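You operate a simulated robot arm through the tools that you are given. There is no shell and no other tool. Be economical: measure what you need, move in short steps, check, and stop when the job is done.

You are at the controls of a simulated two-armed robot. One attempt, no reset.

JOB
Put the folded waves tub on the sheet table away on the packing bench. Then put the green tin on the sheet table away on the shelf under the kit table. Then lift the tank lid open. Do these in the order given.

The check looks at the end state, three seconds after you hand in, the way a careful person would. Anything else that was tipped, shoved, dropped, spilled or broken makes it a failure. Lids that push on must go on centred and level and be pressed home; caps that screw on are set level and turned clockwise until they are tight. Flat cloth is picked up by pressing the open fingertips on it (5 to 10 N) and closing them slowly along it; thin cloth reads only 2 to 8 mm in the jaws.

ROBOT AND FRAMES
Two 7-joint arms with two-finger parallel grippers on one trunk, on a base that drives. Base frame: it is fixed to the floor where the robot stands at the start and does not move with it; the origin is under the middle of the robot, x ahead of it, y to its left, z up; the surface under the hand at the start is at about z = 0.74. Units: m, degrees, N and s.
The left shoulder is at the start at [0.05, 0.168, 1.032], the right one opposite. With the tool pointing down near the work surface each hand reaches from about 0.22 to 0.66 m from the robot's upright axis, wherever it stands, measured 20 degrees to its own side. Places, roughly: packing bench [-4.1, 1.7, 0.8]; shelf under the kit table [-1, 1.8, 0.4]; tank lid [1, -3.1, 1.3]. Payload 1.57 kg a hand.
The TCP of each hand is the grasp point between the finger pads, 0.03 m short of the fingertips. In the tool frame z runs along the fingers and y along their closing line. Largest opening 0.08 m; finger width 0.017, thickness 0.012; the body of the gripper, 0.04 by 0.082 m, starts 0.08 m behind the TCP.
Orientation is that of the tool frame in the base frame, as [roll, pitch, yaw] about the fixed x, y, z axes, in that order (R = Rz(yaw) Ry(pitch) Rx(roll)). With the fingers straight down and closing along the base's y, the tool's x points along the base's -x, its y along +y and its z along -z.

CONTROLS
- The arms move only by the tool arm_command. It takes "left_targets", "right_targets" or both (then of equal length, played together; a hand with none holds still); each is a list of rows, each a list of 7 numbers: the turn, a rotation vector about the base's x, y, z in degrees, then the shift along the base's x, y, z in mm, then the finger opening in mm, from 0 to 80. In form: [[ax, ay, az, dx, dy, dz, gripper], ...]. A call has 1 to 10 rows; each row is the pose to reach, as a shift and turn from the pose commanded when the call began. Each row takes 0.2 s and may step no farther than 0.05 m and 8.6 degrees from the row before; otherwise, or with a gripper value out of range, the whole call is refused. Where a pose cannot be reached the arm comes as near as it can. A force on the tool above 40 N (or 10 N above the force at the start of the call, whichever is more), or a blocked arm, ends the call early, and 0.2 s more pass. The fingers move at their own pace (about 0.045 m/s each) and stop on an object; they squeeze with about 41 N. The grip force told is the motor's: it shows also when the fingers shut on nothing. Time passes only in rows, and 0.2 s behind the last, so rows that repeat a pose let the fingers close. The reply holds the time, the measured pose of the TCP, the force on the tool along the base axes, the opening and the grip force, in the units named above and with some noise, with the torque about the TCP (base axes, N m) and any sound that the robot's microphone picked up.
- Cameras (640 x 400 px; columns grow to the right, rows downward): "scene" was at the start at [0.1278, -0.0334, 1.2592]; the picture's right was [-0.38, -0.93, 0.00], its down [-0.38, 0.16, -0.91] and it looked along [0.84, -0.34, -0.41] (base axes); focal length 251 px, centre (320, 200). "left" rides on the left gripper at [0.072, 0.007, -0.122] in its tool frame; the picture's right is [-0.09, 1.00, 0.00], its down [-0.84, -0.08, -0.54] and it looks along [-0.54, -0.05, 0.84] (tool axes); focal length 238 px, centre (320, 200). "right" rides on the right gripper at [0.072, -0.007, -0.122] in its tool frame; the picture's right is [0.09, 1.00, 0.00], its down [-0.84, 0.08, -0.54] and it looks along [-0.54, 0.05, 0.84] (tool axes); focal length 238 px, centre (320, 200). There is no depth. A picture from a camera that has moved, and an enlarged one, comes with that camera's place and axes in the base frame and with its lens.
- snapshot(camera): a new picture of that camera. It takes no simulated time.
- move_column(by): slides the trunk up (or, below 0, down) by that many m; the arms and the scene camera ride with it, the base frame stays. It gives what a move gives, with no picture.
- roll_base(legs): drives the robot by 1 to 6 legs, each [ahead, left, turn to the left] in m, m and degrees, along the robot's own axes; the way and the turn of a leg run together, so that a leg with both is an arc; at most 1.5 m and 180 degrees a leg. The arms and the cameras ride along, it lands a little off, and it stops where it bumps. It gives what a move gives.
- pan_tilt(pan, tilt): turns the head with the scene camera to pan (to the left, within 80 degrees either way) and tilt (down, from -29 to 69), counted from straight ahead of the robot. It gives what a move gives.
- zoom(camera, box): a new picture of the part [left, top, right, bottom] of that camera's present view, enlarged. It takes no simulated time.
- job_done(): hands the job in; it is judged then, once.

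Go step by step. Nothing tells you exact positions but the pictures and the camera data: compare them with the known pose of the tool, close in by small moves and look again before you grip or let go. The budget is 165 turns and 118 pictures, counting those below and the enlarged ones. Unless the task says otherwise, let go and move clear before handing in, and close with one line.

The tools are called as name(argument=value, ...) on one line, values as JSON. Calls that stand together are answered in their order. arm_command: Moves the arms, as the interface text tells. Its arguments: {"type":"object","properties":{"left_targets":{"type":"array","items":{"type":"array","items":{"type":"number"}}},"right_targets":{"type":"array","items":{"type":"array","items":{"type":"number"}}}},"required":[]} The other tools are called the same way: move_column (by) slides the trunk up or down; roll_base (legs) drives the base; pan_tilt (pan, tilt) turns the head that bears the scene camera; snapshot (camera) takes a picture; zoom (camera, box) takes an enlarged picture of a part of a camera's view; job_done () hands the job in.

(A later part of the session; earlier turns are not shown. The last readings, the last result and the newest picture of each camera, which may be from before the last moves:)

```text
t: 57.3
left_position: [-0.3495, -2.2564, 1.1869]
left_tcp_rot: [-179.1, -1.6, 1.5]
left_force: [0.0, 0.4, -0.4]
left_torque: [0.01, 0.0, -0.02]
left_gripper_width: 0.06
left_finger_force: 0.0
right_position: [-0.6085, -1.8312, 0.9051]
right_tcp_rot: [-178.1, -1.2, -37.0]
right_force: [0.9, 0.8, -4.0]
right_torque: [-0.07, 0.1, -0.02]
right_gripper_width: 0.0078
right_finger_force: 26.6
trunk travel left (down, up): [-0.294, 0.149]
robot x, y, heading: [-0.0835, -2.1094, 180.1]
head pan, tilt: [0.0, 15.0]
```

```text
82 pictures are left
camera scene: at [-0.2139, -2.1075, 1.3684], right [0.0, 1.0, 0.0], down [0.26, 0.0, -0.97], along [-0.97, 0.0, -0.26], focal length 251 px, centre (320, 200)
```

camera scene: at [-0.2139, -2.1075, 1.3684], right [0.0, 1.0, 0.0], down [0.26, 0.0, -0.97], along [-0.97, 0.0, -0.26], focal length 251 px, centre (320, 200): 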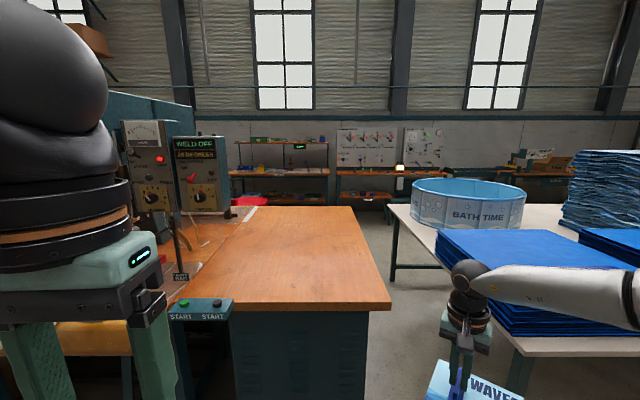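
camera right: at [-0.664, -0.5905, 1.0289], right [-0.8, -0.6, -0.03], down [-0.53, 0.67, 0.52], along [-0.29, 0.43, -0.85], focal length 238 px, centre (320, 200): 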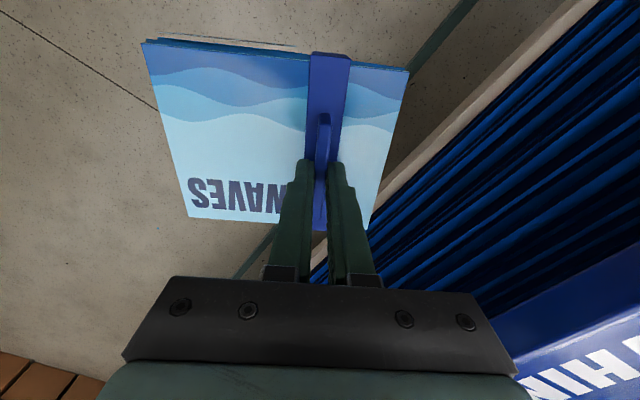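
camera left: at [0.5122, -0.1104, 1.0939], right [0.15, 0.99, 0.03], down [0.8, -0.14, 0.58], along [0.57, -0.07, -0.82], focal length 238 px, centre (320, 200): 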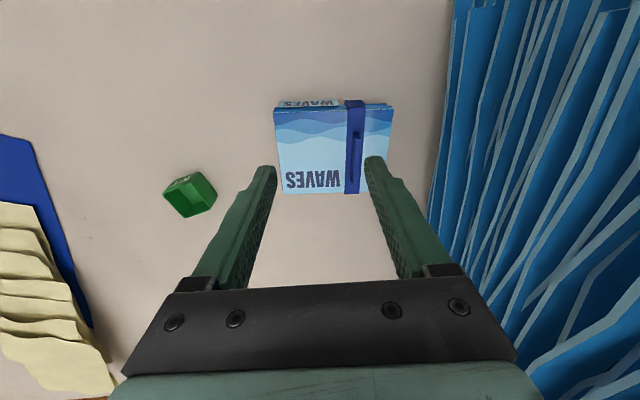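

A weld bench leaves only a narrow gap here to the west. I'll look south and north for a wider route.

pan_tilt(pan=70, tilt=10)

snapshot(camera="scene")

pan_tilt(pan=-45, tilt=25)

snapshot(camera="scene")

```text
t: 58.7
left_position: [-0.3487, -2.2567, 1.1864]
left_tcp_rot: [-179.1, -1.5, 1.6]
left_force: [0.9, 0.1, 0.1]
left_torque: [-0.04, 0.03, 0.0]
left_gripper_width: 0.0599
left_finger_force: 0.1
right_position: [-0.6093, -1.8305, 0.9043]
right_tcp_rot: [-178.1, -1.3, -37.1]
right_force: [0.9, 0.2, -3.6]
right_torque: [-0.1, 0.13, 0.03]
right_gripper_width: 0.0078
right_finger_force: 26.7
trunk travel left (down, up): [-0.294, 0.149]
robot x, y, heading: [-0.0828, -2.1069, 180.0]
head pan, tilt: [70.0, 10.0]
```

```text
81 pictures are left
camera scene: at [-0.1525, -2.195, 1.3766], right [-0.94, 0.34, 0.0], down [0.06, 0.16, -0.98], along [-0.34, -0.92, -0.17], focal length 251 px, centre (320, 200)
```

scene: 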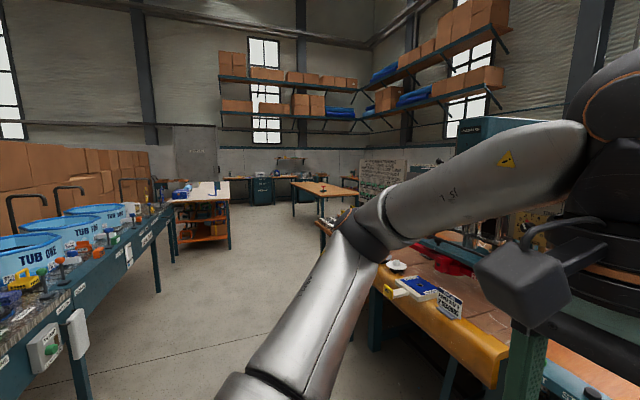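

```text
t: 60.6
left_position: [-0.3501, -2.2564, 1.1868]
left_tcp_rot: [-179.1, -1.5, 1.4]
left_force: [-0.3, 0.7, 0.2]
left_torque: [0.0, -0.03, 0.0]
left_gripper_width: 0.0601
left_finger_force: 0.2
right_position: [-0.6081, -1.8306, 0.9058]
right_tcp_rot: [-178.0, -1.2, -37.0]
right_force: [-0.6, -0.7, -4.5]
right_torque: [-0.1, 0.12, 0.02]
right_gripper_width: 0.0077
right_finger_force: 26.6
trunk travel left (down, up): [-0.294, 0.149]
robot x, y, heading: [-0.0829, -2.1057, 179.9]
head pan, tilt: [-45.0, 25.0]
```

```text
80 pictures are left
camera scene: at [-0.1856, -2.0425, 1.3522], right [0.71, 0.71, 0.0], down [0.3, -0.3, -0.91], along [-0.64, 0.64, -0.42], focal length 251 px, centre (320, 200)
```

scene: 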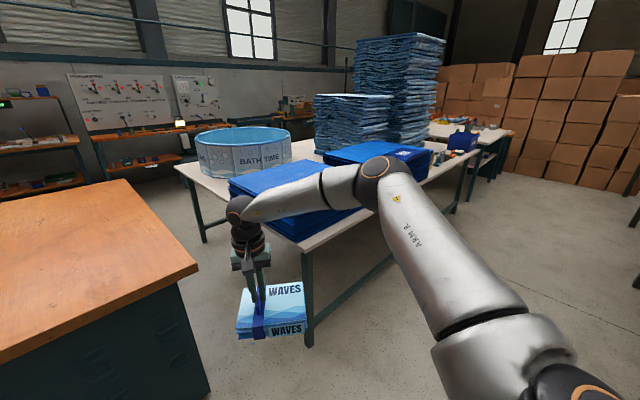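

The gaps here look tight, so I need my own footprint. I'll look straight down at the base.

pan_tilt(pan=0, tilt=69)

snapshot(camera="scene")

```text
t: 61.8
left_position: [-0.3507, -2.2545, 1.1866]
left_tcp_rot: [-179.1, -1.5, 1.6]
left_force: [-0.2, 0.1, 0.3]
left_torque: [0.0, 0.01, -0.01]
left_gripper_width: 0.0601
left_finger_force: 0.1
right_position: [-0.6078, -1.8316, 0.9056]
right_tcp_rot: [-178.0, -1.2, -37.2]
right_force: [-0.4, -0.6, -4.2]
right_torque: [-0.08, 0.13, -0.02]
right_gripper_width: 0.0079
right_finger_force: 26.6
trunk travel left (down, up): [-0.294, 0.149]
robot x, y, heading: [-0.0818, -2.1103, 179.9]
head pan, tilt: [0.0, 68.8]
```

```text
79 pictures are left
camera scene: at [-0.1765, -2.1076, 1.2928], right [0.0, 1.0, 0.0], down [0.93, 0.0, -0.36], along [-0.36, 0.0, -0.93], focal length 251 px, centre (320, 200)
```

scene: 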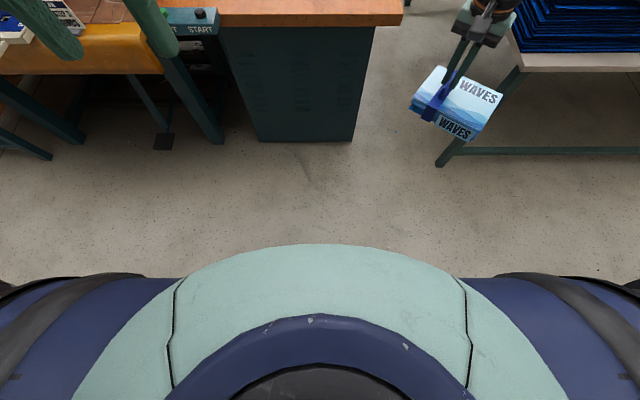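

The base is about half a metre wide, too wide for this gap. I'll turn north and drive up the aisle to check the passage by the kit table.

roll_base(legs=[[0, 0, -90], [1.3, 0.08, 0], [1.1, 0, 0]])

pan_tilt(pan=45, tilt=25)

snapshot(camera="scene")

```text
t: 77.3
left_position: [-0.298, 0.5529, 1.1864]
left_tcp_rot: [-179.1, -1.5, -88.7]
left_force: [-0.1, 0.1, -0.1]
left_torque: [-0.02, -0.01, 0.02]
left_gripper_width: 0.0597
left_finger_force: 0.0
right_position: [0.1287, 0.8126, 0.9044]
right_tcp_rot: [-177.9, -1.2, -127.4]
right_force: [-0.5, 0.1, -5.6]
right_torque: [0.06, 0.09, 0.02]
right_gripper_width: 0.0077
right_finger_force: 26.7
trunk travel left (down, up): [-0.294, 0.149]
robot x, y, heading: [-0.1556, 0.2849, 89.6]
head pan, tilt: [0.0, 68.8]
```

```text
t: 78.5
left_position: [-0.2979, 0.5546, 1.1861]
left_tcp_rot: [-179.3, -1.5, -88.7]
left_force: [-0.1, -0.8, 0.6]
left_torque: [0.0, 0.02, 0.03]
left_gripper_width: 0.0601
left_finger_force: 0.1
right_position: [0.1275, 0.8113, 0.9048]
right_tcp_rot: [-177.9, -1.2, -127.3]
right_force: [0.2, 0.1, -4.6]
right_torque: [0.08, 0.08, -0.02]
right_gripper_width: 0.0078
right_finger_force: 27.0
trunk travel left (down, up): [-0.294, 0.149]
robot x, y, heading: [-0.151, 0.2845, 89.7]
head pan, tilt: [45.0, 25.0]
```

```text
78 pictures are left
camera scene: at [-0.2148, 0.3933, 1.3521], right [0.71, 0.7, 0.0], down [0.3, -0.3, -0.91], along [-0.64, 0.64, -0.42], focal length 251 px, centre (320, 200)
```

scene: 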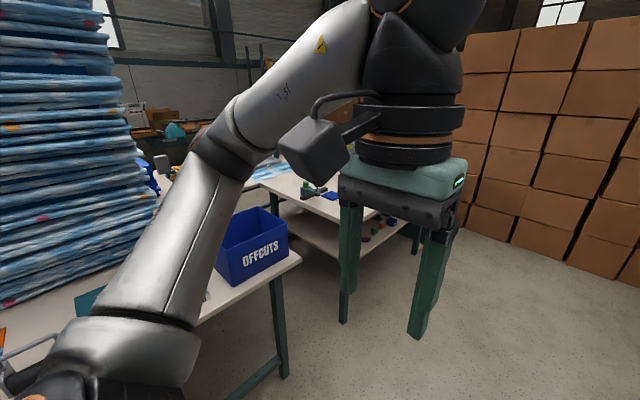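

Driving a bit farther north to see the passage between the OFFCUTS bench and the kit table.

roll_base(legs=[[0.7, 0.0, 0]])

pan_tilt(pan=80, tilt=30)

snapshot(camera="scene")

pan_tilt(pan=10, tilt=20)

snapshot(camera="scene")

```text
t: 82.3
left_position: [-0.295, 1.2482, 1.1867]
left_tcp_rot: [-179.2, -1.5, -88.7]
left_force: [-1.0, 0.2, 0.3]
left_torque: [-0.02, 0.02, -0.03]
left_gripper_width: 0.0602
left_finger_force: 0.1
right_position: [0.1297, 1.5072, 0.9057]
right_tcp_rot: [-178.1, -1.2, -127.2]
right_force: [0.1, -0.1, -4.1]
right_torque: [0.06, 0.12, 0.04]
right_gripper_width: 0.0077
right_finger_force: 26.3
trunk travel left (down, up): [-0.294, 0.149]
robot x, y, heading: [-0.1517, 0.9798, 89.9]
head pan, tilt: [45.0, 25.0]
```

```text
t: 83.3
left_position: [-0.2952, 1.2476, 1.1857]
left_tcp_rot: [-179.1, -1.5, -88.7]
left_force: [0.3, 0.3, 1.0]
left_torque: [0.01, -0.06, 0.02]
left_gripper_width: 0.06
left_finger_force: 0.0
right_position: [0.129, 1.5059, 0.9056]
right_tcp_rot: [-178.0, -1.3, -127.2]
right_force: [0.2, -0.6, -4.4]
right_torque: [0.03, 0.1, 0.01]
right_gripper_width: 0.0076
right_finger_force: 26.9
trunk travel left (down, up): [-0.294, 0.149]
robot x, y, heading: [-0.1484, 0.9813, 89.4]
head pan, tilt: [80.0, 30.0]
```

```text
77 pictures are left
camera scene: at [-0.236, 1.0386, 1.3443], right [0.18, 0.98, 0.0], down [0.49, -0.09, -0.87], along [-0.85, 0.15, -0.5], focal length 251 px, centre (320, 200)
```

scene: 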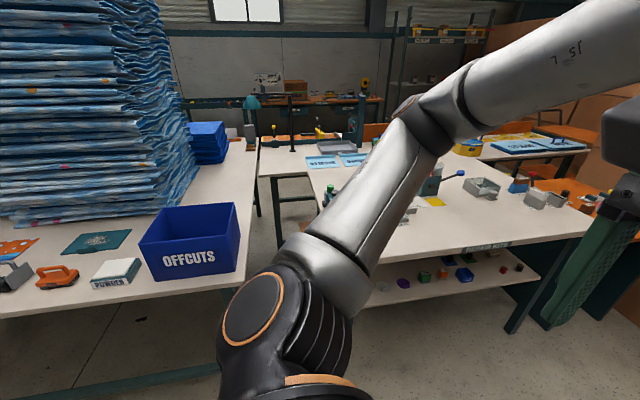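

```text
t: 84.7
left_position: [-0.2954, 1.2482, 1.1855]
left_tcp_rot: [-179.0, -1.5, -88.7]
left_force: [0.0, -0.1, 0.2]
left_torque: [0.02, 0.0, 0.04]
left_gripper_width: 0.0599
left_finger_force: 0.1
right_position: [0.1303, 1.5058, 0.9043]
right_tcp_rot: [-178.0, -1.2, -127.2]
right_force: [-0.6, -0.2, -4.8]
right_torque: [0.09, 0.07, 0.0]
right_gripper_width: 0.0077
right_finger_force: 26.3
trunk travel left (down, up): [-0.294, 0.149]
robot x, y, heading: [-0.1523, 0.9811, 89.6]
head pan, tilt: [10.0, 20.0]
```

```text
76 pictures are left
camera scene: at [-0.1628, 1.1143, 1.3603], right [0.99, 0.17, 0.0], down [0.06, -0.34, -0.94], along [-0.16, 0.93, -0.34], focal length 251 px, centre (320, 200)
```

scene: 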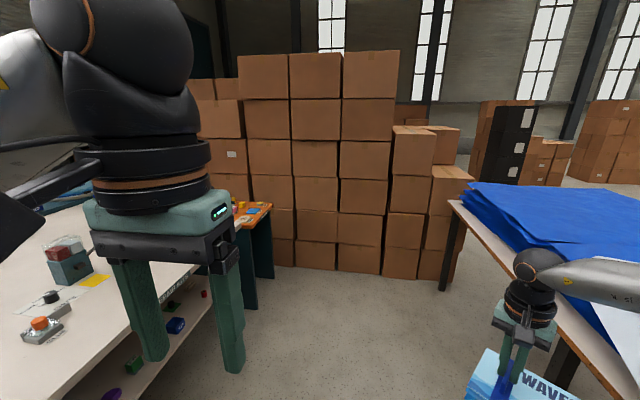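

The kit shelf faces east (with coloured tins), and I can reach it from here later. The way west is closed between the bench and kit table, so I'll check the north end.

roll_base(legs=[[0.6, 0.0, 0]])

pan_tilt(pan=62, tilt=25)

snapshot(camera="scene")

snapshot(camera="left")

```text
t: 88.1
left_position: [-0.2909, 1.8485, 1.1859]
left_tcp_rot: [-179.0, -1.4, -89.0]
left_force: [0.3, 0.2, -0.3]
left_torque: [-0.01, 0.0, 0.03]
left_gripper_width: 0.0601
left_finger_force: 0.0
right_position: [0.1375, 2.105, 0.9044]
right_tcp_rot: [-178.0, -1.2, -127.4]
right_force: [-0.5, 0.0, -5.2]
right_torque: [0.09, 0.12, -0.02]
right_gripper_width: 0.0075
right_finger_force: 26.3
trunk travel left (down, up): [-0.294, 0.149]
robot x, y, heading: [-0.1453, 1.5792, 89.3]
head pan, tilt: [10.0, 20.0]
```

```text
t: 89.3
left_position: [-0.2905, 1.8476, 1.1867]
left_tcp_rot: [-179.0, -1.5, -89.1]
left_force: [0.6, -0.3, 0.4]
left_torque: [-0.02, -0.04, 0.03]
left_gripper_width: 0.0601
left_finger_force: 0.1
right_position: [0.1371, 2.1044, 0.9047]
right_tcp_rot: [-178.0, -1.2, -127.5]
right_force: [0.3, -0.8, -4.5]
right_torque: [0.09, 0.12, -0.01]
right_gripper_width: 0.0077
right_finger_force: 27.2
trunk travel left (down, up): [-0.294, 0.149]
robot x, y, heading: [-0.1459, 1.581, 89.6]
head pan, tilt: [62.0, 25.0]
```

```text
75 pictures are left
camera scene: at [-0.2238, 1.6666, 1.3522], right [0.48, 0.88, 0.0], down [0.37, -0.2, -0.91], along [-0.8, 0.43, -0.42], focal length 251 px, centre (320, 200)
```

scene: 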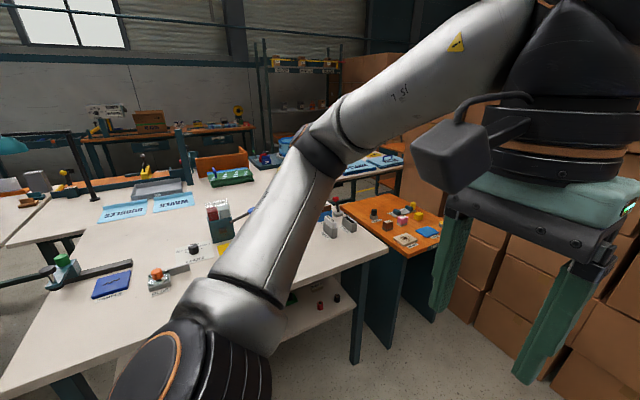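

```text
74 pictures are left
camera left: at [-0.2971, 1.78, 1.3101], right [-1.0, 0.07, -0.02], down [0.05, 0.85, 0.52], along [0.05, 0.52, -0.85], focal length 238 px, centre (320, 200)
```

left: 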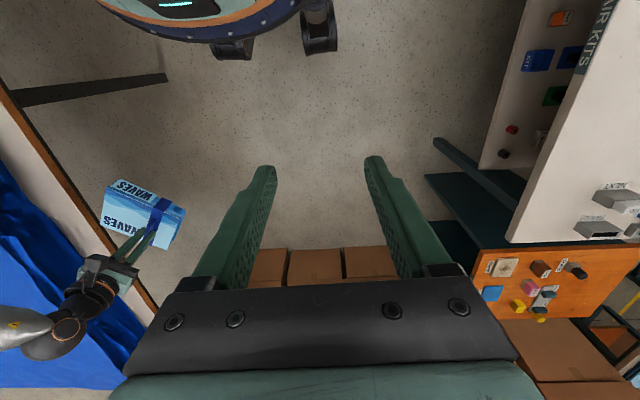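

It's closed to the north as well. I'll reverse back down the aisle to the south end, past the weld bench, to find a way west.

roll_base(legs=[[-1.5, 0.02, 0], [-1.5, 0.02, 0], [-1.5, 0.02, 0], [-1.5, 0.02, 0]])

pan_tilt(pan=78, tilt=15)

snapshot(camera="scene")

```text
refused: leg 1 is longer than a leg can be; nothing moved
```

```text
t: 90.1
left_position: [-0.2897, 1.8487, 1.1864]
left_tcp_rot: [-179.0, -1.5, -89.0]
left_force: [-0.7, 0.8, 0.2]
left_torque: [0.0, -0.01, 0.03]
left_gripper_width: 0.0601
left_finger_force: 0.1
right_position: [0.1371, 2.1058, 0.9052]
right_tcp_rot: [-178.0, -1.2, -127.5]
right_force: [0.6, -0.6, -4.7]
right_torque: [0.07, 0.12, 0.0]
right_gripper_width: 0.0077
right_finger_force: 26.8
trunk travel left (down, up): [-0.294, 0.149]
robot x, y, heading: [-0.1437, 1.5809, 89.2]
head pan, tilt: [78.0, 15.0]
```

```text
73 pictures are left
camera scene: at [-0.234, 1.6428, 1.3684], right [0.22, 0.98, 0.0], down [0.25, -0.06, -0.97], along [-0.94, 0.21, -0.26], focal length 251 px, centre (320, 200)
```

scene: 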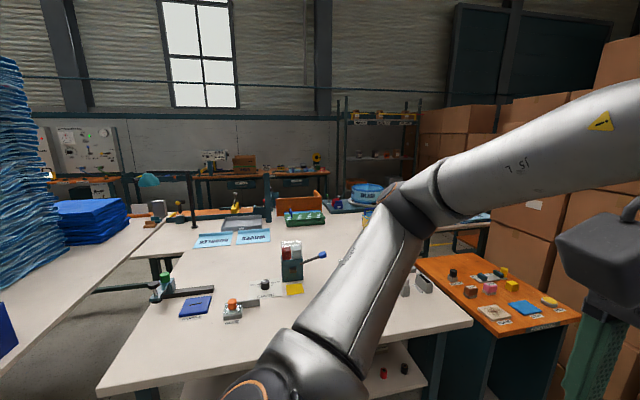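

The packing bench is visible far west, against the wall. Reversing south, with shorter legs.

roll_base(legs=[[-1.45, 0.02, 0], [-1.45, 0.02, 0], [-1.45, 0.02, 0], [-1.45, 0.02, 0], [-0.4, 0, 0]])

snapshot(camera="scene")

```text
t: 119.7
left_position: [-0.3475, -4.3199, 1.1861]
left_tcp_rot: [-179.1, -1.5, -88.2]
left_force: [-0.3, -1.3, -0.5]
left_torque: [0.01, -0.01, -0.01]
left_gripper_width: 0.0597
left_finger_force: 0.2
right_position: [0.0765, -4.0587, 0.9067]
right_tcp_rot: [-178.0, -1.3, -126.8]
right_force: [0.1, -0.1, -3.9]
right_torque: [0.08, 0.11, 0.0]
right_gripper_width: 0.0073
right_finger_force: 26.8
trunk travel left (down, up): [-0.294, 0.149]
robot x, y, heading: [-0.2004, -4.5831, 90.3]
head pan, tilt: [78.0, 15.0]
```

```text
72 pictures are left
camera scene: at [-0.289, -4.5251, 1.3685], right [0.2, 0.98, 0.0], down [0.25, -0.05, -0.97], along [-0.95, 0.2, -0.26], focal length 251 px, centre (320, 200)
```

scene: 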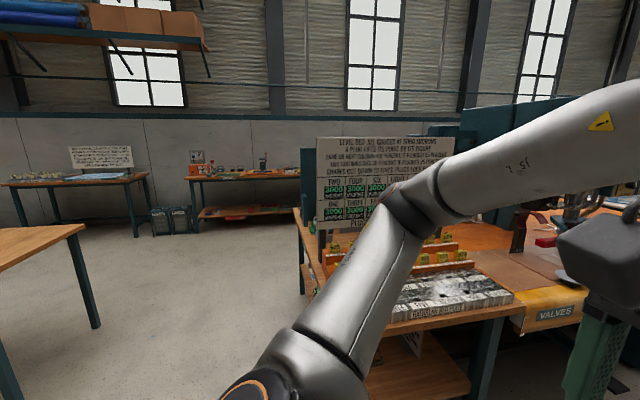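

There's a wide passage west here. Moving to its middle, turning west and driving on.

roll_base(legs=[[-0.42, 0, 0], [0, 0, 89.7], [1.4, 0, 0]])

pan_tilt(pan=-20, tilt=15)

snapshot(camera="scene")

```text
t: 132.6
left_position: [-1.8599, -5.164, 1.1859]
left_tcp_rot: [-179.1, -1.5, 2.1]
left_force: [0.2, -0.1, 1.2]
left_torque: [-0.02, 0.02, -0.04]
left_gripper_width: 0.0599
left_finger_force: 0.1
right_position: [-2.124, -4.7424, 0.9054]
right_tcp_rot: [-177.9, -1.1, -36.5]
right_force: [-0.8, -0.3, -4.6]
right_torque: [-0.1, 0.08, 0.03]
right_gripper_width: 0.0077
right_finger_force: 26.1
trunk travel left (down, up): [-0.294, 0.149]
robot x, y, heading: [-1.5938, -5.0148, -179.3]
head pan, tilt: [78.0, 15.0]
```

```text
t: 134.4
left_position: [-1.8605, -5.1644, 1.1864]
left_tcp_rot: [-179.1, -1.5, 2.1]
left_force: [-0.2, 0.0, -0.3]
left_torque: [-0.01, 0.03, 0.01]
left_gripper_width: 0.0599
left_finger_force: 0.1
right_position: [-2.1237, -4.7414, 0.9053]
right_tcp_rot: [-178.0, -1.1, -36.4]
right_force: [-0.3, -0.3, -4.1]
right_torque: [-0.12, 0.09, -0.01]
right_gripper_width: 0.0074
right_finger_force: 26.4
trunk travel left (down, up): [-0.294, 0.149]
robot x, y, heading: [-1.5955, -5.0144, -179.3]
head pan, tilt: [-20.0, 15.0]
```

```text
71 pictures are left
camera scene: at [-1.7207, -4.9826, 1.3684], right [0.33, 0.94, 0.0], down [0.24, -0.09, -0.97], along [-0.91, 0.32, -0.26], focal length 251 px, centre (320, 200)
```

scene: 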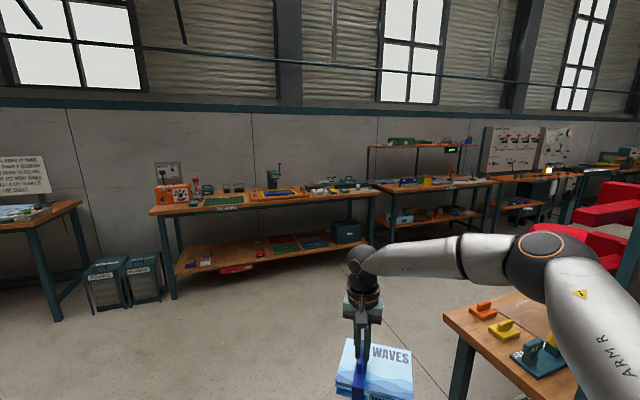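

Benches line the west wall. I'll continue to the west aisle and turn north to see whether it is clear.

roll_base(legs=[[1.3, 0, 0], [0, 0, -91]])

pan_tilt(pan=0, tilt=15)

snapshot(camera="scene")

```text
t: 144.7
left_position: [-3.0333, -4.7726, 1.1877]
left_tcp_rot: [-179.0, -1.5, -87.7]
left_force: [-0.7, -0.6, 0.1]
left_torque: [-0.03, 0.0, -0.02]
left_gripper_width: 0.0602
left_finger_force: 0.0
right_position: [-2.6119, -4.5067, 0.9045]
right_tcp_rot: [-177.9, -1.3, -126.2]
right_force: [-0.1, 0.4, -4.0]
right_torque: [0.04, 0.12, 0.02]
right_gripper_width: 0.0073
right_finger_force: 26.7
trunk travel left (down, up): [-0.294, 0.149]
robot x, y, heading: [-2.883, -5.0375, 90.8]
head pan, tilt: [-20.0, 15.0]
```

```text
t: 145.5
left_position: [-3.0333, -4.7729, 1.1862]
left_tcp_rot: [-179.1, -1.6, -87.7]
left_force: [-0.8, -0.2, -0.1]
left_torque: [-0.03, -0.01, 0.0]
left_gripper_width: 0.0602
left_finger_force: 0.1
right_position: [-2.6135, -4.5077, 0.9046]
right_tcp_rot: [-178.0, -1.2, -126.2]
right_force: [-1.0, -0.1, -5.0]
right_torque: [0.11, 0.08, -0.01]
right_gripper_width: 0.0077
right_finger_force: 26.3
trunk travel left (down, up): [-0.294, 0.149]
robot x, y, heading: [-2.8833, -5.0379, 90.9]
head pan, tilt: [0.0, 15.0]
```

```text
70 pictures are left
camera scene: at [-2.882, -4.9022, 1.3684], right [1.0, 0.01, 0.0], down [0.0, -0.26, -0.97], along [-0.01, 0.97, -0.26], focal length 251 px, centre (320, 200)
```

scene: 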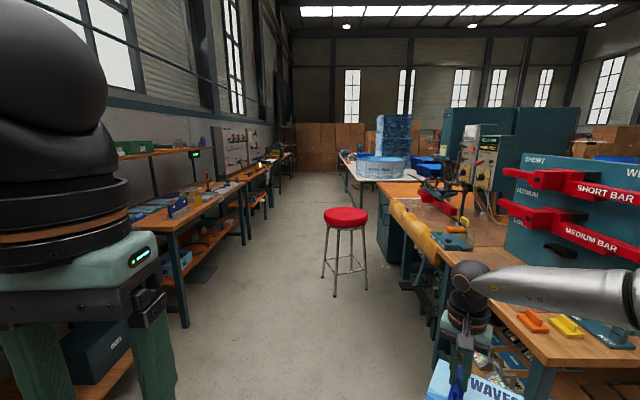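

The aisle north is clear apart from a red stool, which I'll pass on the left. I'll raise the trunk and pull the right hand inward for clearance.

move_column(by=0.1)

arm_command(right_targets=[[0, 0, 0, -40, 0, 0, 2], [0, 0, 0, -80, 0, 0, 2], [0, 0, 0, -110, 0, 0, 2], [0, 0, 0, -110, 0, 0, 2]])

roll_base(legs=[[1.0, 0.33, 0], [1.4, -0.02, 0]])

snapshot(camera="scene")

```text
t: 146.9
left_position: [-3.0338, -4.7734, 1.2861]
left_tcp_rot: [-179.1, -1.6, -87.6]
left_force: [0.0, 0.3, -0.3]
left_torque: [-0.03, 0.03, 0.0]
left_gripper_width: 0.06
left_finger_force: 0.1
right_position: [-2.613, -4.5068, 1.005]
right_tcp_rot: [-177.9, -1.2, -126.1]
right_force: [-0.2, -1.0, -4.5]
right_torque: [0.12, 0.1, 0.0]
right_gripper_width: 0.0078
right_finger_force: 26.6
trunk travel left (down, up): [-0.394, 0.049]
robot x, y, heading: [-2.884, -5.038, 90.6]
head pan, tilt: [0.0, 15.0]
```

```text
t: 147.9
left_position: [-3.0336, -4.7736, 1.2863]
left_tcp_rot: [-179.1, -1.5, -87.6]
left_force: [0.1, -0.1, 0.2]
left_torque: [-0.01, -0.06, -0.02]
left_gripper_width: 0.0601
left_finger_force: 0.1
right_position: [-2.684, -4.546, 1.0211]
right_tcp_rot: [-178.1, -1.2, -126.2]
right_force: [-0.1, -0.6, -4.9]
right_torque: [0.06, 0.1, 0.0]
right_gripper_width: 0.0078
right_finger_force: 26.5
right hand out of reach, approached as far as the arm can: row 1, 2, 3, 4
trunk travel left (down, up): [-0.394, 0.049]
robot x, y, heading: [-2.8836, -5.0392, 90.8]
head pan, tilt: [0.0, 15.0]
```

```text
t: 159.9
left_position: [-3.3498, -2.3596, 1.2865]
left_tcp_rot: [-179.2, -1.4, -89.0]
left_force: [-0.4, 0.0, -0.2]
left_torque: [0.01, 0.01, 0.0]
left_gripper_width: 0.0598
left_finger_force: 0.0
right_position: [-2.9944, -2.1411, 1.0206]
right_tcp_rot: [-178.0, -1.3, -127.8]
right_force: [-0.2, -0.1, -5.0]
right_torque: [0.07, 0.1, 0.02]
right_gripper_width: 0.0076
right_finger_force: 26.9
trunk travel left (down, up): [-0.394, 0.049]
robot x, y, heading: [-3.2096, -2.6262, 89.5]
head pan, tilt: [0.0, 15.0]
```

```text
69 pictures are left
camera scene: at [-3.2017, -2.4921, 1.4684], right [1.0, -0.01, 0.0], down [0.0, -0.26, -0.97], along [0.01, 0.97, -0.26], focal length 251 px, centre (320, 200)
```

scene: 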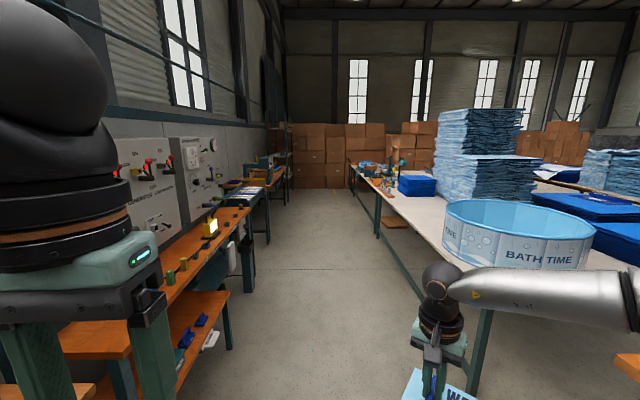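

Stool passed. Driving north toward the packing bench.

roll_base(legs=[[1.45, 0, 0], [1.4, 0, 0]])

pan_tilt(pan=35, tilt=20)

snapshot(camera="scene")

```text
t: 173.8
left_position: [-3.2696, 0.5012, 1.2868]
left_tcp_rot: [-179.1, -1.6, -90.3]
left_force: [0.6, -0.5, -0.2]
left_torque: [0.0, 0.03, 0.01]
left_gripper_width: 0.0598
left_finger_force: 0.0
right_position: [-2.9112, 0.712, 1.0212]
right_tcp_rot: [-178.1, -1.2, -128.7]
right_force: [-0.1, -0.2, -4.5]
right_torque: [0.06, 0.1, 0.02]
right_gripper_width: 0.0076
right_finger_force: 27.1
trunk travel left (down, up): [-0.394, 0.049]
robot x, y, heading: [-3.1243, 0.2325, 88.3]
head pan, tilt: [0.0, 15.0]
```

```text
t: 174.8
left_position: [-3.2701, 0.5014, 1.2872]
left_tcp_rot: [-179.0, -1.5, -90.2]
left_force: [0.4, 0.2, 0.1]
left_torque: [-0.02, 0.01, 0.04]
left_gripper_width: 0.0598
left_finger_force: 0.1
right_position: [-2.9099, 0.7125, 1.0207]
right_tcp_rot: [-178.2, -1.2, -128.7]
right_force: [-0.9, -0.2, -4.5]
right_torque: [0.09, 0.11, 0.0]
right_gripper_width: 0.0077
right_finger_force: 26.7
trunk travel left (down, up): [-0.394, 0.049]
robot x, y, heading: [-3.1332, 0.231, 88.3]
head pan, tilt: [35.0, 20.0]
```

```text
68 pictures are left
camera scene: at [-3.1786, 0.35, 1.4603], right [0.84, 0.55, 0.0], down [0.19, -0.29, -0.94], along [-0.52, 0.79, -0.34], focal length 251 px, centre (320, 200)
```

scene: 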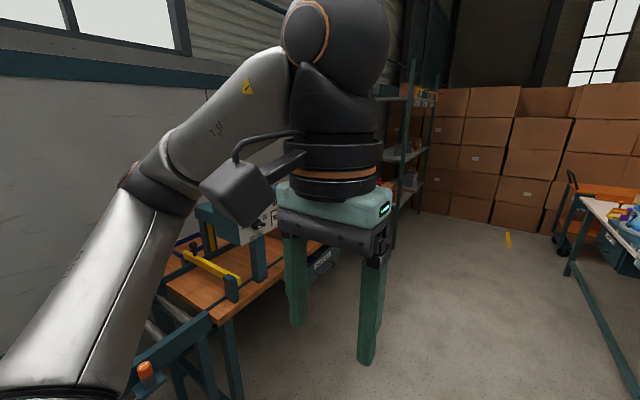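

Continuing north about a metre and looking at the packing bench.

roll_base(legs=[[0.9, -0.05, 0], [0, 0, 45]])

pan_tilt(pan=15, tilt=30)

snapshot(camera="scene")

```text
t: 181.6
left_position: [-3.3374, 1.2193, 1.2869]
left_tcp_rot: [-179.1, -1.5, -45.5]
left_force: [-0.5, 0.2, -0.4]
left_torque: [-0.02, 0.02, 0.02]
left_gripper_width: 0.06
left_finger_force: 0.1
right_position: [-3.2296, 1.6228, 1.0209]
right_tcp_rot: [-178.1, -1.2, -84.1]
right_force: [-0.3, 0.2, -3.4]
right_torque: [-0.02, 0.11, 0.01]
right_gripper_width: 0.0079
right_finger_force: 26.4
trunk travel left (down, up): [-0.394, 0.049]
robot x, y, heading: [-3.0506, 1.1255, 132.9]
head pan, tilt: [35.0, 20.0]
```

```text
t: 182.4
left_position: [-3.3377, 1.2195, 1.2873]
left_tcp_rot: [-179.1, -1.6, -45.5]
left_force: [-0.6, 1.0, 0.1]
left_torque: [0.0, 0.0, 0.0]
left_gripper_width: 0.0602
left_finger_force: 0.0
right_position: [-3.2295, 1.6216, 1.0222]
right_tcp_rot: [-178.0, -1.2, -84.1]
right_force: [0.1, -0.2, -3.6]
right_torque: [0.01, 0.12, 0.0]
right_gripper_width: 0.0078
right_finger_force: 27.0
trunk travel left (down, up): [-0.394, 0.049]
robot x, y, heading: [-3.0491, 1.12, 132.8]
head pan, tilt: [15.0, 30.0]
```

```text
67 pictures are left
camera scene: at [-3.15, 1.2031, 1.4443], right [0.53, 0.85, 0.0], down [0.42, -0.27, -0.87], along [-0.73, 0.46, -0.5], focal length 251 px, centre (320, 200)
```

scene: 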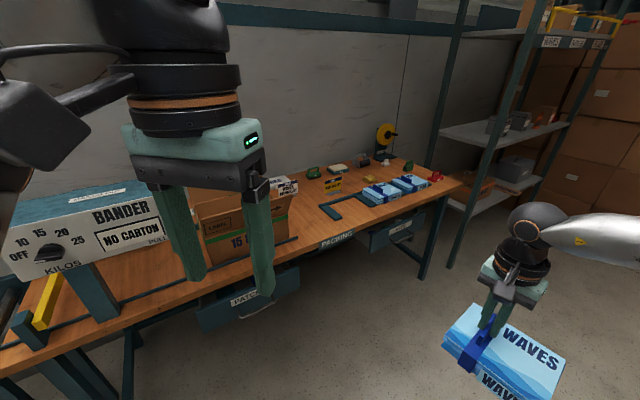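

I see the PACKING bench with similar packets and dark markings. Zooming in.

zoom(camera="scene", box=[270, 110, 470, 235])

```text
3.20 times, centred on (370, 172) of scene
camera zoom: at [-3.15, 1.2031, 1.4443], right [0.53, 0.85, 0.0], down [0.42, -0.27, -0.87], along [-0.73, 0.46, -0.5], focal length 804 px, centre (160, 288)
```

zoom: 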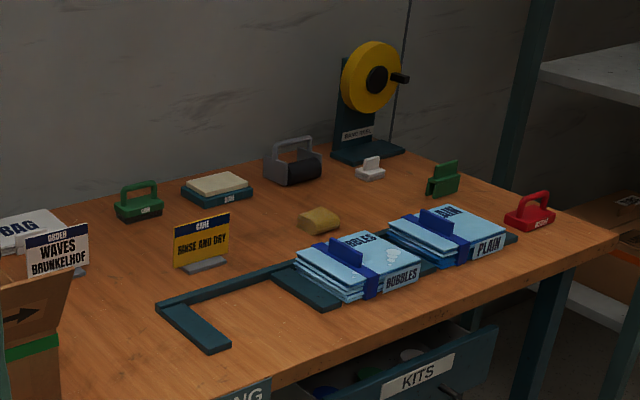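

The empty jig bay, left of BUBBLES and PLAIN, is at about x -3.95, y 1.76–1.97, and its neighbours have the spine facing front. I'll turn to face the bench and line up.

roll_base(legs=[[0, 0, 47], [0, -0.55, 0], [0.28, 0, 0]])

pan_tilt(pan=-15, tilt=45)

snapshot(camera="scene")

snapshot(camera="right")

```text
t: 191.3
left_position: [-3.5915, 1.525, 1.2857]
left_tcp_rot: [-179.2, -1.5, 0.7]
left_force: [-0.6, -0.9, -0.5]
left_torque: [0.03, -0.04, -0.02]
left_gripper_width: 0.0598
left_finger_force: 0.1
right_position: [-3.8082, 1.8811, 1.0211]
right_tcp_rot: [-178.0, -1.2, -37.9]
right_force: [0.4, -0.6, -4.4]
right_torque: [-0.12, 0.07, 0.01]
right_gripper_width: 0.0079
right_finger_force: 26.6
trunk travel left (down, up): [-0.394, 0.049]
robot x, y, heading: [-3.3234, 1.6674, 178.9]
head pan, tilt: [15.0, 30.0]
```

```text
t: 192.3
left_position: [-3.5903, 1.5252, 1.287]
left_tcp_rot: [-179.1, -1.5, 0.7]
left_force: [-0.3, -0.4, 0.3]
left_torque: [0.01, 0.06, 0.0]
left_gripper_width: 0.0599
left_finger_force: 0.0
right_position: [-3.8068, 1.8813, 1.0219]
right_tcp_rot: [-178.1, -1.1, -37.9]
right_force: [0.5, 0.2, -3.5]
right_torque: [-0.07, 0.1, -0.02]
right_gripper_width: 0.0078
right_finger_force: 26.8
trunk travel left (down, up): [-0.394, 0.049]
robot x, y, heading: [-3.322, 1.6665, 178.9]
head pan, tilt: [-15.0, 45.0]
```

```text
65 pictures are left
camera scene: at [-3.4383, 1.6924, 1.4216], right [0.27, 0.96, 0.0], down [0.68, -0.19, -0.71], along [-0.68, 0.19, -0.71], focal length 251 px, centre (320, 200)
```

scene: 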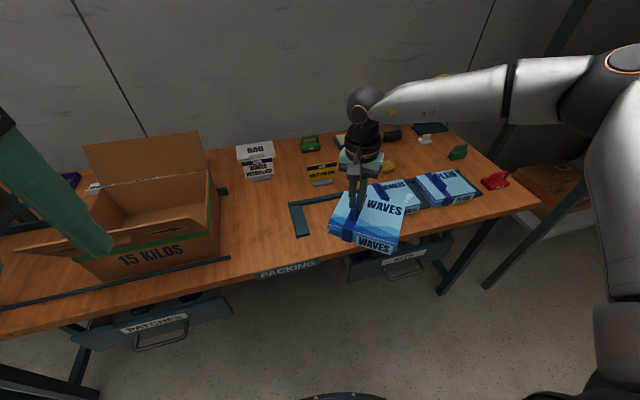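

```text
64 pictures are left
camera right: at [-3.752, 1.8417, 1.1451], right [-0.54, -0.84, -0.03], down [-0.73, 0.45, 0.52], along [-0.42, 0.3, -0.85], focal length 238 px, centre (320, 200)
```

right: 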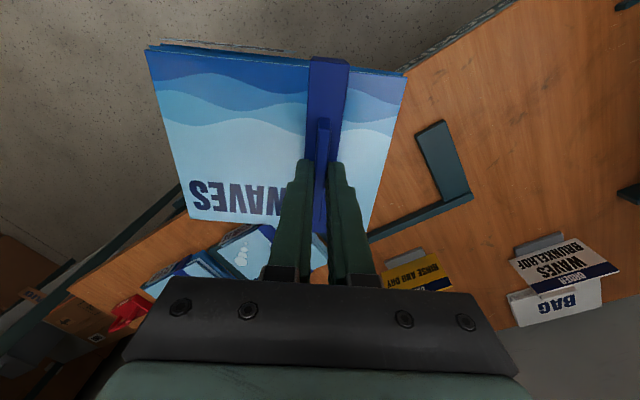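

The bay looks only slightly wider than the packet, so I need precise positions. I'll square the hand and swing it aside to the right for an unobstructed view.

arm_command(right_targets=[[0, 0, 7.6, 10, 40, 0, 2], [0, 0, 15.2, 20, 80, 0, 2], [0, 0, 22.8, 30, 120, 0, 2], [0, 0, 30.4, 40, 160, 0, 2], [-1, 1, 37.9, 50, 200, 0, 2], [-2, 1, 37.9, 50, 200, 0, 2]])

pan_tilt(pan=-20, tilt=50)

snapshot(camera="scene")

zoom(camera="right", box=[120, 20, 440, 220])

```text
t: 193.7
left_position: [-3.5911, 1.5244, 1.2865]
left_tcp_rot: [-179.1, -1.4, 0.6]
left_force: [0.5, 0.8, 0.3]
left_torque: [-0.01, -0.03, -0.02]
left_gripper_width: 0.0598
left_finger_force: 0.1
right_position: [-3.7569, 2.0823, 1.0201]
right_tcp_rot: [179.9, -1.0, 0.1]
right_force: [-0.1, 0.5, -3.4]
right_torque: [-0.13, 0.03, -0.02]
right_gripper_width: 0.0076
right_finger_force: 26.6
trunk travel left (down, up): [-0.394, 0.049]
robot x, y, heading: [-3.3223, 1.6673, 179.1]
head pan, tilt: [-15.0, 45.0]
```

```text
t: 194.4
left_position: [-3.5898, 1.5267, 1.2873]
left_tcp_rot: [-179.0, -1.5, 0.7]
left_force: [0.5, 0.5, -0.2]
left_torque: [0.0, 0.04, 0.03]
left_gripper_width: 0.0599
left_finger_force: 0.0
right_position: [-3.7569, 2.0826, 1.0204]
right_tcp_rot: [179.8, -0.9, 0.1]
right_force: [-0.3, 0.4, -4.3]
right_torque: [-0.13, -0.03, 0.03]
right_gripper_width: 0.0076
right_finger_force: 27.3
trunk travel left (down, up): [-0.394, 0.049]
robot x, y, heading: [-3.3214, 1.669, 179.0]
head pan, tilt: [-20.0, 50.0]
```

```text
63 pictures are left
camera scene: at [-3.4319, 1.6979, 1.4147], right [0.36, 0.93, 0.0], down [0.72, -0.27, -0.64], along [-0.6, 0.23, -0.77], focal length 251 px, centre (320, 200)
```

scene: 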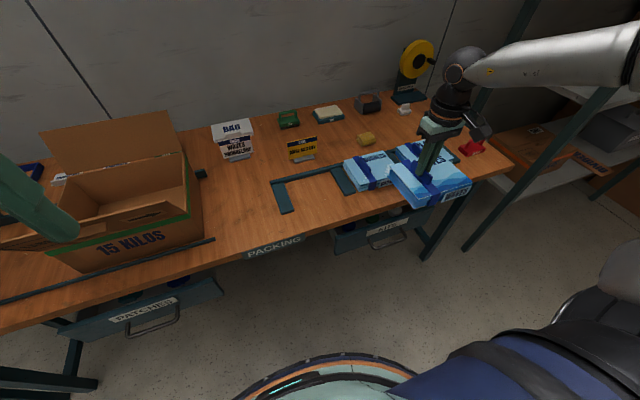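

```text
2.00 times, centred on (280, 120) of right
camera zoom: at [-3.6892, 2.0903, 1.1436], right [0.09, -1.0, 0.01], down [-0.85, -0.08, 0.53], along [-0.53, -0.05, -0.85], focal length 477 px, centre (400, 360)
```

zoom: 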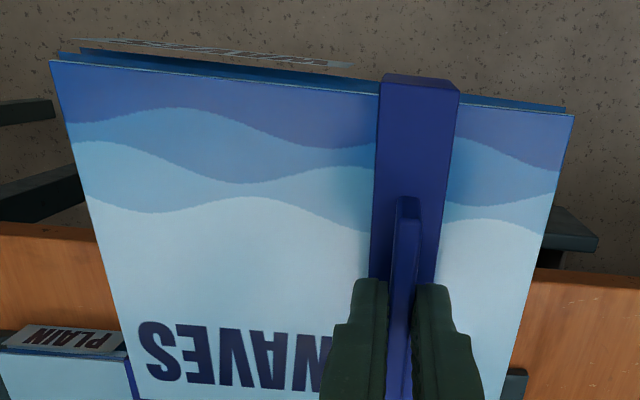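

zoom(camera="scene", box=[250, 140, 410, 240])

```text
4.00 times, centred on (330, 190) of scene
camera zoom: at [-3.4319, 1.6979, 1.4147], right [0.36, 0.93, 0.0], down [0.72, -0.27, -0.64], along [-0.6, 0.23, -0.77], focal length 1005 px, centre (280, 240)
```

zoom: 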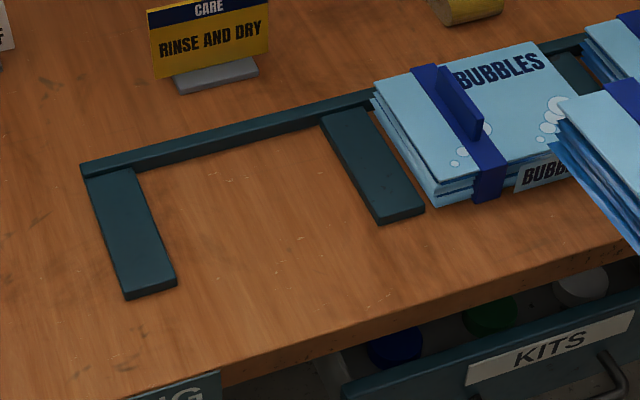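

The bay is y 1.795–1.963 with its back rail at x -4.02. The packet, squared to the base, is about 0.15 wide and centred 0.029 to +y of the TCP. Target TCP: about [-3.94, 1.850].

arm_command(right_targets=[[0, 0, 0, -12, -46, 0, 2], [0, 0, 0, -24, -92, 0, 2], [0, 0, 0, -36, -138, 0, 2], [0, 0, 0, -48, -184, 0, 2], [0, 0.9, 0, -63, -232, 0, 2], [0, 0.9, 0, -63, -232, 0, 2]])

roll_base(legs=[[0.12, 0, 0]])

snapshot(camera="right")

```text
refused: row 5 steps farther than a row can; nothing moved
```

```text
t: 195.6
left_position: [-3.7127, 1.5267, 1.2864]
left_tcp_rot: [-179.2, -1.5, 0.6]
left_force: [-0.9, 0.3, 0.2]
left_torque: [-0.02, -0.03, -0.02]
left_gripper_width: 0.0599
left_finger_force: 0.0
right_position: [-3.8794, 2.0853, 1.0198]
right_tcp_rot: [179.6, -1.0, 0.1]
right_force: [-0.7, 0.8, -4.8]
right_torque: [-0.12, -0.02, 0.03]
right_gripper_width: 0.0075
right_finger_force: 26.4
trunk travel left (down, up): [-0.394, 0.049]
robot x, y, heading: [-3.4438, 1.6709, 179.1]
head pan, tilt: [-20.0, 50.0]
```

```text
60 pictures are left
camera right: at [-3.8102, 2.0919, 1.1433], right [0.09, -1.0, 0.01], down [-0.85, -0.08, 0.53], along [-0.53, -0.05, -0.85], focal length 238 px, centre (320, 200)
```

right: 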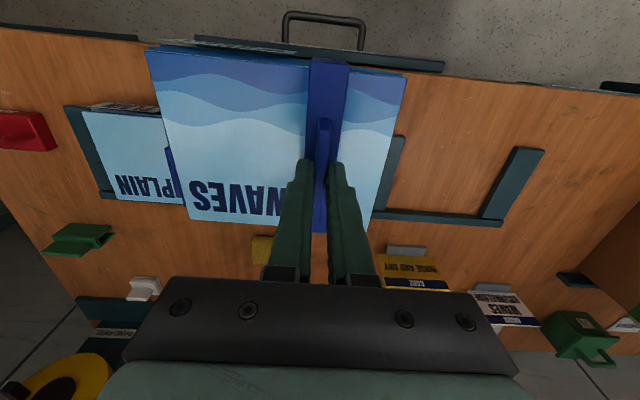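

arm_command(right_targets=[[0, 0, 0, -10, -40, 0, 2], [0, 0, 0, -20, -80, 0, 2], [0, 0, 0, -30, -120, 0, 2], [0, 0, 0, -40, -160, 0, 2], [0, 0.9, 0, -50, -200, 0, 2], [0, 0.9, 0, -61, -235, 0, 2], [0, 0.9, 0, -61, -235, 0, 2]])

snapshot(camera="right")

```text
t: 197.2
left_position: [-3.7117, 1.5265, 1.2866]
left_tcp_rot: [-179.0, -1.5, 0.6]
left_force: [-0.2, -0.3, -0.1]
left_torque: [-0.02, -0.03, 0.01]
left_gripper_width: 0.0601
left_finger_force: 0.0
right_position: [-3.9237, 1.8639, 1.0269]
right_tcp_rot: [179.7, 0.0, 0.0]
right_force: [0.3, 0.3, -4.3]
right_torque: [-0.09, -0.02, 0.01]
right_gripper_width: 0.0075
right_finger_force: 26.7
right hand out of reach, approached as far as the arm can: row 6, 7
trunk travel left (down, up): [-0.394, 0.049]
robot x, y, heading: [-3.4428, 1.6692, 179.1]
head pan, tilt: [-20.0, 50.0]
```

```text
59 pictures are left
camera right: at [-3.8531, 1.8714, 1.1489], right [0.09, -1.0, 0.01], down [-0.84, -0.07, 0.54], along [-0.54, -0.05, -0.84], focal length 238 px, centre (320, 200)
```

right: 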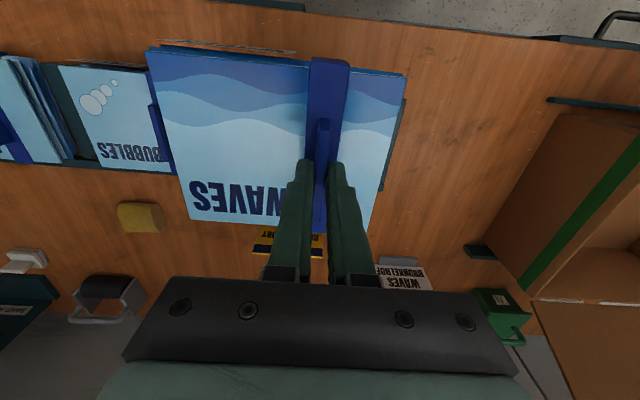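

The reach is limited inward by about 15 mm, so I'll shift the base a little to the left and correct with the hand.

roll_base(legs=[[0.0, 0.045, 0]])

arm_command(right_targets=[[0, 0, 0, -8, 15, -20, 2], [0, 0, 0, -14, 30, -50, 2], [0, 0, 0, -14, 30, -70, 2], [0, 0, 0, -14, 30, -70, 2]])

snapshot(camera="scene")

```text
t: 198.3
left_position: [-3.7117, 1.4827, 1.2873]
left_tcp_rot: [-179.1, -1.3, 0.7]
left_force: [0.3, -0.5, -0.1]
left_torque: [0.02, -0.04, -0.01]
left_gripper_width: 0.0601
left_finger_force: 0.1
right_position: [-3.9243, 1.8198, 1.0263]
right_tcp_rot: [179.7, 0.0, 0.0]
right_force: [0.7, -0.6, -3.1]
right_torque: [-0.1, -0.03, 0.01]
right_gripper_width: 0.0077
right_finger_force: 26.9
trunk travel left (down, up): [-0.394, 0.049]
robot x, y, heading: [-3.4449, 1.6285, 179.2]
head pan, tilt: [-20.0, 50.0]
```

```text
t: 199.3
left_position: [-3.7119, 1.4825, 1.2866]
left_tcp_rot: [-179.2, -1.5, 0.7]
left_force: [0.4, -0.6, 0.0]
left_torque: [0.0, 0.0, -0.02]
left_gripper_width: 0.0603
left_finger_force: 0.1
right_position: [-3.9247, 1.8596, 0.9647]
right_tcp_rot: [179.6, 0.1, 0.1]
right_force: [-0.1, 0.0, -3.8]
right_torque: [-0.11, 0.0, 0.0]
right_gripper_width: 0.0076
right_finger_force: 26.4
right hand out of reach, approached as far as the arm can: row 2, 3, 4
trunk travel left (down, up): [-0.394, 0.049]
robot x, y, heading: [-3.4404, 1.6243, 179.0]
head pan, tilt: [-20.0, 50.0]
```

```text
58 pictures are left
camera scene: at [-3.5527, 1.6552, 1.4147], right [0.36, 0.93, 0.0], down [0.72, -0.27, -0.64], along [-0.6, 0.23, -0.77], focal length 251 px, centre (320, 200)
```

scene: 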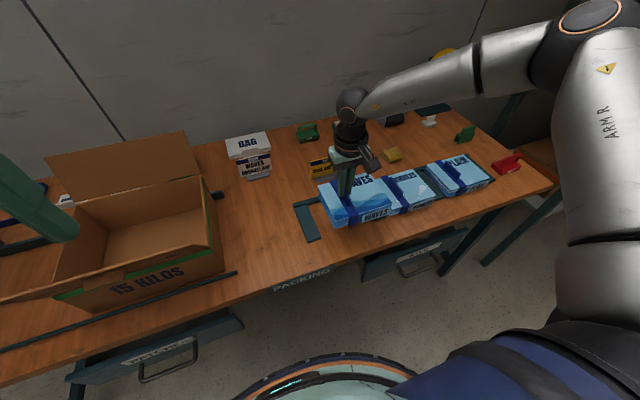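

Lowering the trunk partway, then fine-positioning over the bay.

move_column(by=-0.05)

arm_command(right_targets=[[0, 0, 0, -7, -5, 0, 2], [0, 0, 0, -15, -10, 0, 2], [0, 0, 0, -15, -10, 0, 2]])

zoom(camera="scene", box=[270, 130, 430, 230])

```text
t: 200.2
left_position: [-3.7112, 1.4831, 1.237]
left_tcp_rot: [-179.1, -1.4, 0.6]
left_force: [-0.2, 0.0, 0.3]
left_torque: [0.05, 0.01, -0.05]
left_gripper_width: 0.06
left_finger_force: 0.0
right_position: [-3.9247, 1.8594, 0.9152]
right_tcp_rot: [179.7, 0.1, 0.0]
right_force: [-0.6, 0.8, -4.3]
right_torque: [-0.13, 0.01, 0.04]
right_gripper_width: 0.0076
right_finger_force: 27.0
trunk travel left (down, up): [-0.344, 0.099]
robot x, y, heading: [-3.4422, 1.6231, 178.8]
head pan, tilt: [-20.0, 50.0]
```

```text
t: 201.0
left_position: [-3.7123, 1.482, 1.2373]
left_tcp_rot: [-179.1, -1.4, 0.7]
left_force: [0.6, 0.2, 0.3]
left_torque: [0.02, 0.01, 0.02]
left_gripper_width: 0.0598
left_finger_force: 0.1
right_position: [-3.9284, 1.8587, 0.9208]
right_tcp_rot: [179.6, 0.0, 0.2]
right_force: [-0.6, -0.1, -3.9]
right_torque: [-0.14, -0.03, 0.0]
right_gripper_width: 0.0077
right_finger_force: 26.8
right hand out of reach, approached as far as the arm can: row 1, 2, 3
trunk travel left (down, up): [-0.344, 0.099]
robot x, y, heading: [-3.4415, 1.6277, 179.0]
head pan, tilt: [-20.0, 50.0]
```

```text
4.00 times, centred on (350, 180) of scene
camera zoom: at [-3.5527, 1.6552, 1.3647], right [0.36, 0.93, 0.0], down [0.72, -0.27, -0.64], along [-0.6, 0.23, -0.77], focal length 1005 px, centre (200, 280)
```

zoom: 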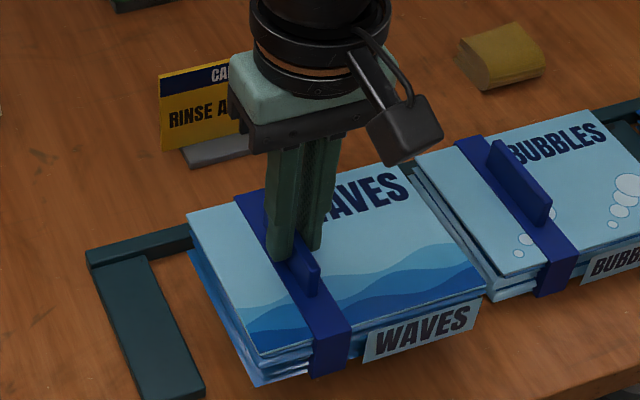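

The hand's inward reach is limited, so I'll nudge the base instead for the last centimetre.

roll_base(legs=[[0.012, 0.009, 0]])

zoom(camera="right", box=[120, 20, 440, 220])

zoom(camera="scene", box=[270, 130, 430, 230])

```text
t: 201.8
left_position: [-3.7253, 1.4748, 1.2355]
left_tcp_rot: [-179.1, -1.5, 0.7]
left_force: [-0.2, 0.0, -0.5]
left_torque: [0.0, -0.03, -0.02]
left_gripper_width: 0.0601
left_finger_force: 0.1
right_position: [-3.9391, 1.8505, 0.921]
right_tcp_rot: [179.6, 0.1, 0.0]
right_force: [1.0, 0.4, -4.6]
right_torque: [-0.13, -0.05, -0.04]
right_gripper_width: 0.0078
right_finger_force: 26.7
trunk travel left (down, up): [-0.344, 0.099]
robot x, y, heading: [-3.4554, 1.6201, 179.0]
head pan, tilt: [-20.0, 50.0]
```

```text
2.00 times, centred on (280, 120) of right
camera zoom: at [-3.8696, 1.8578, 1.0426], right [0.09, -1.0, 0.01], down [-0.84, -0.07, 0.54], along [-0.54, -0.06, -0.84], focal length 477 px, centre (400, 360)
```

zoom: 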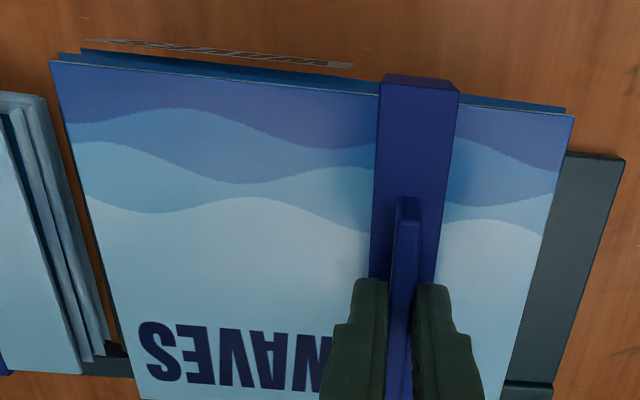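

```text
4.00 times, centred on (350, 180) of scene
camera zoom: at [-3.5655, 1.6463, 1.3646], right [0.36, 0.93, 0.0], down [0.72, -0.27, -0.64], along [-0.6, 0.23, -0.77], focal length 1005 px, centre (200, 280)
```

zoom: 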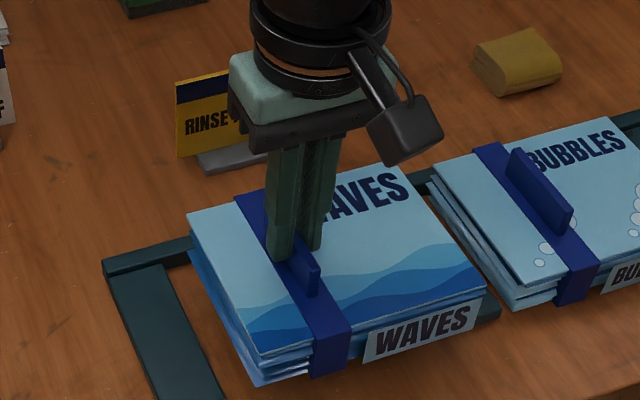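

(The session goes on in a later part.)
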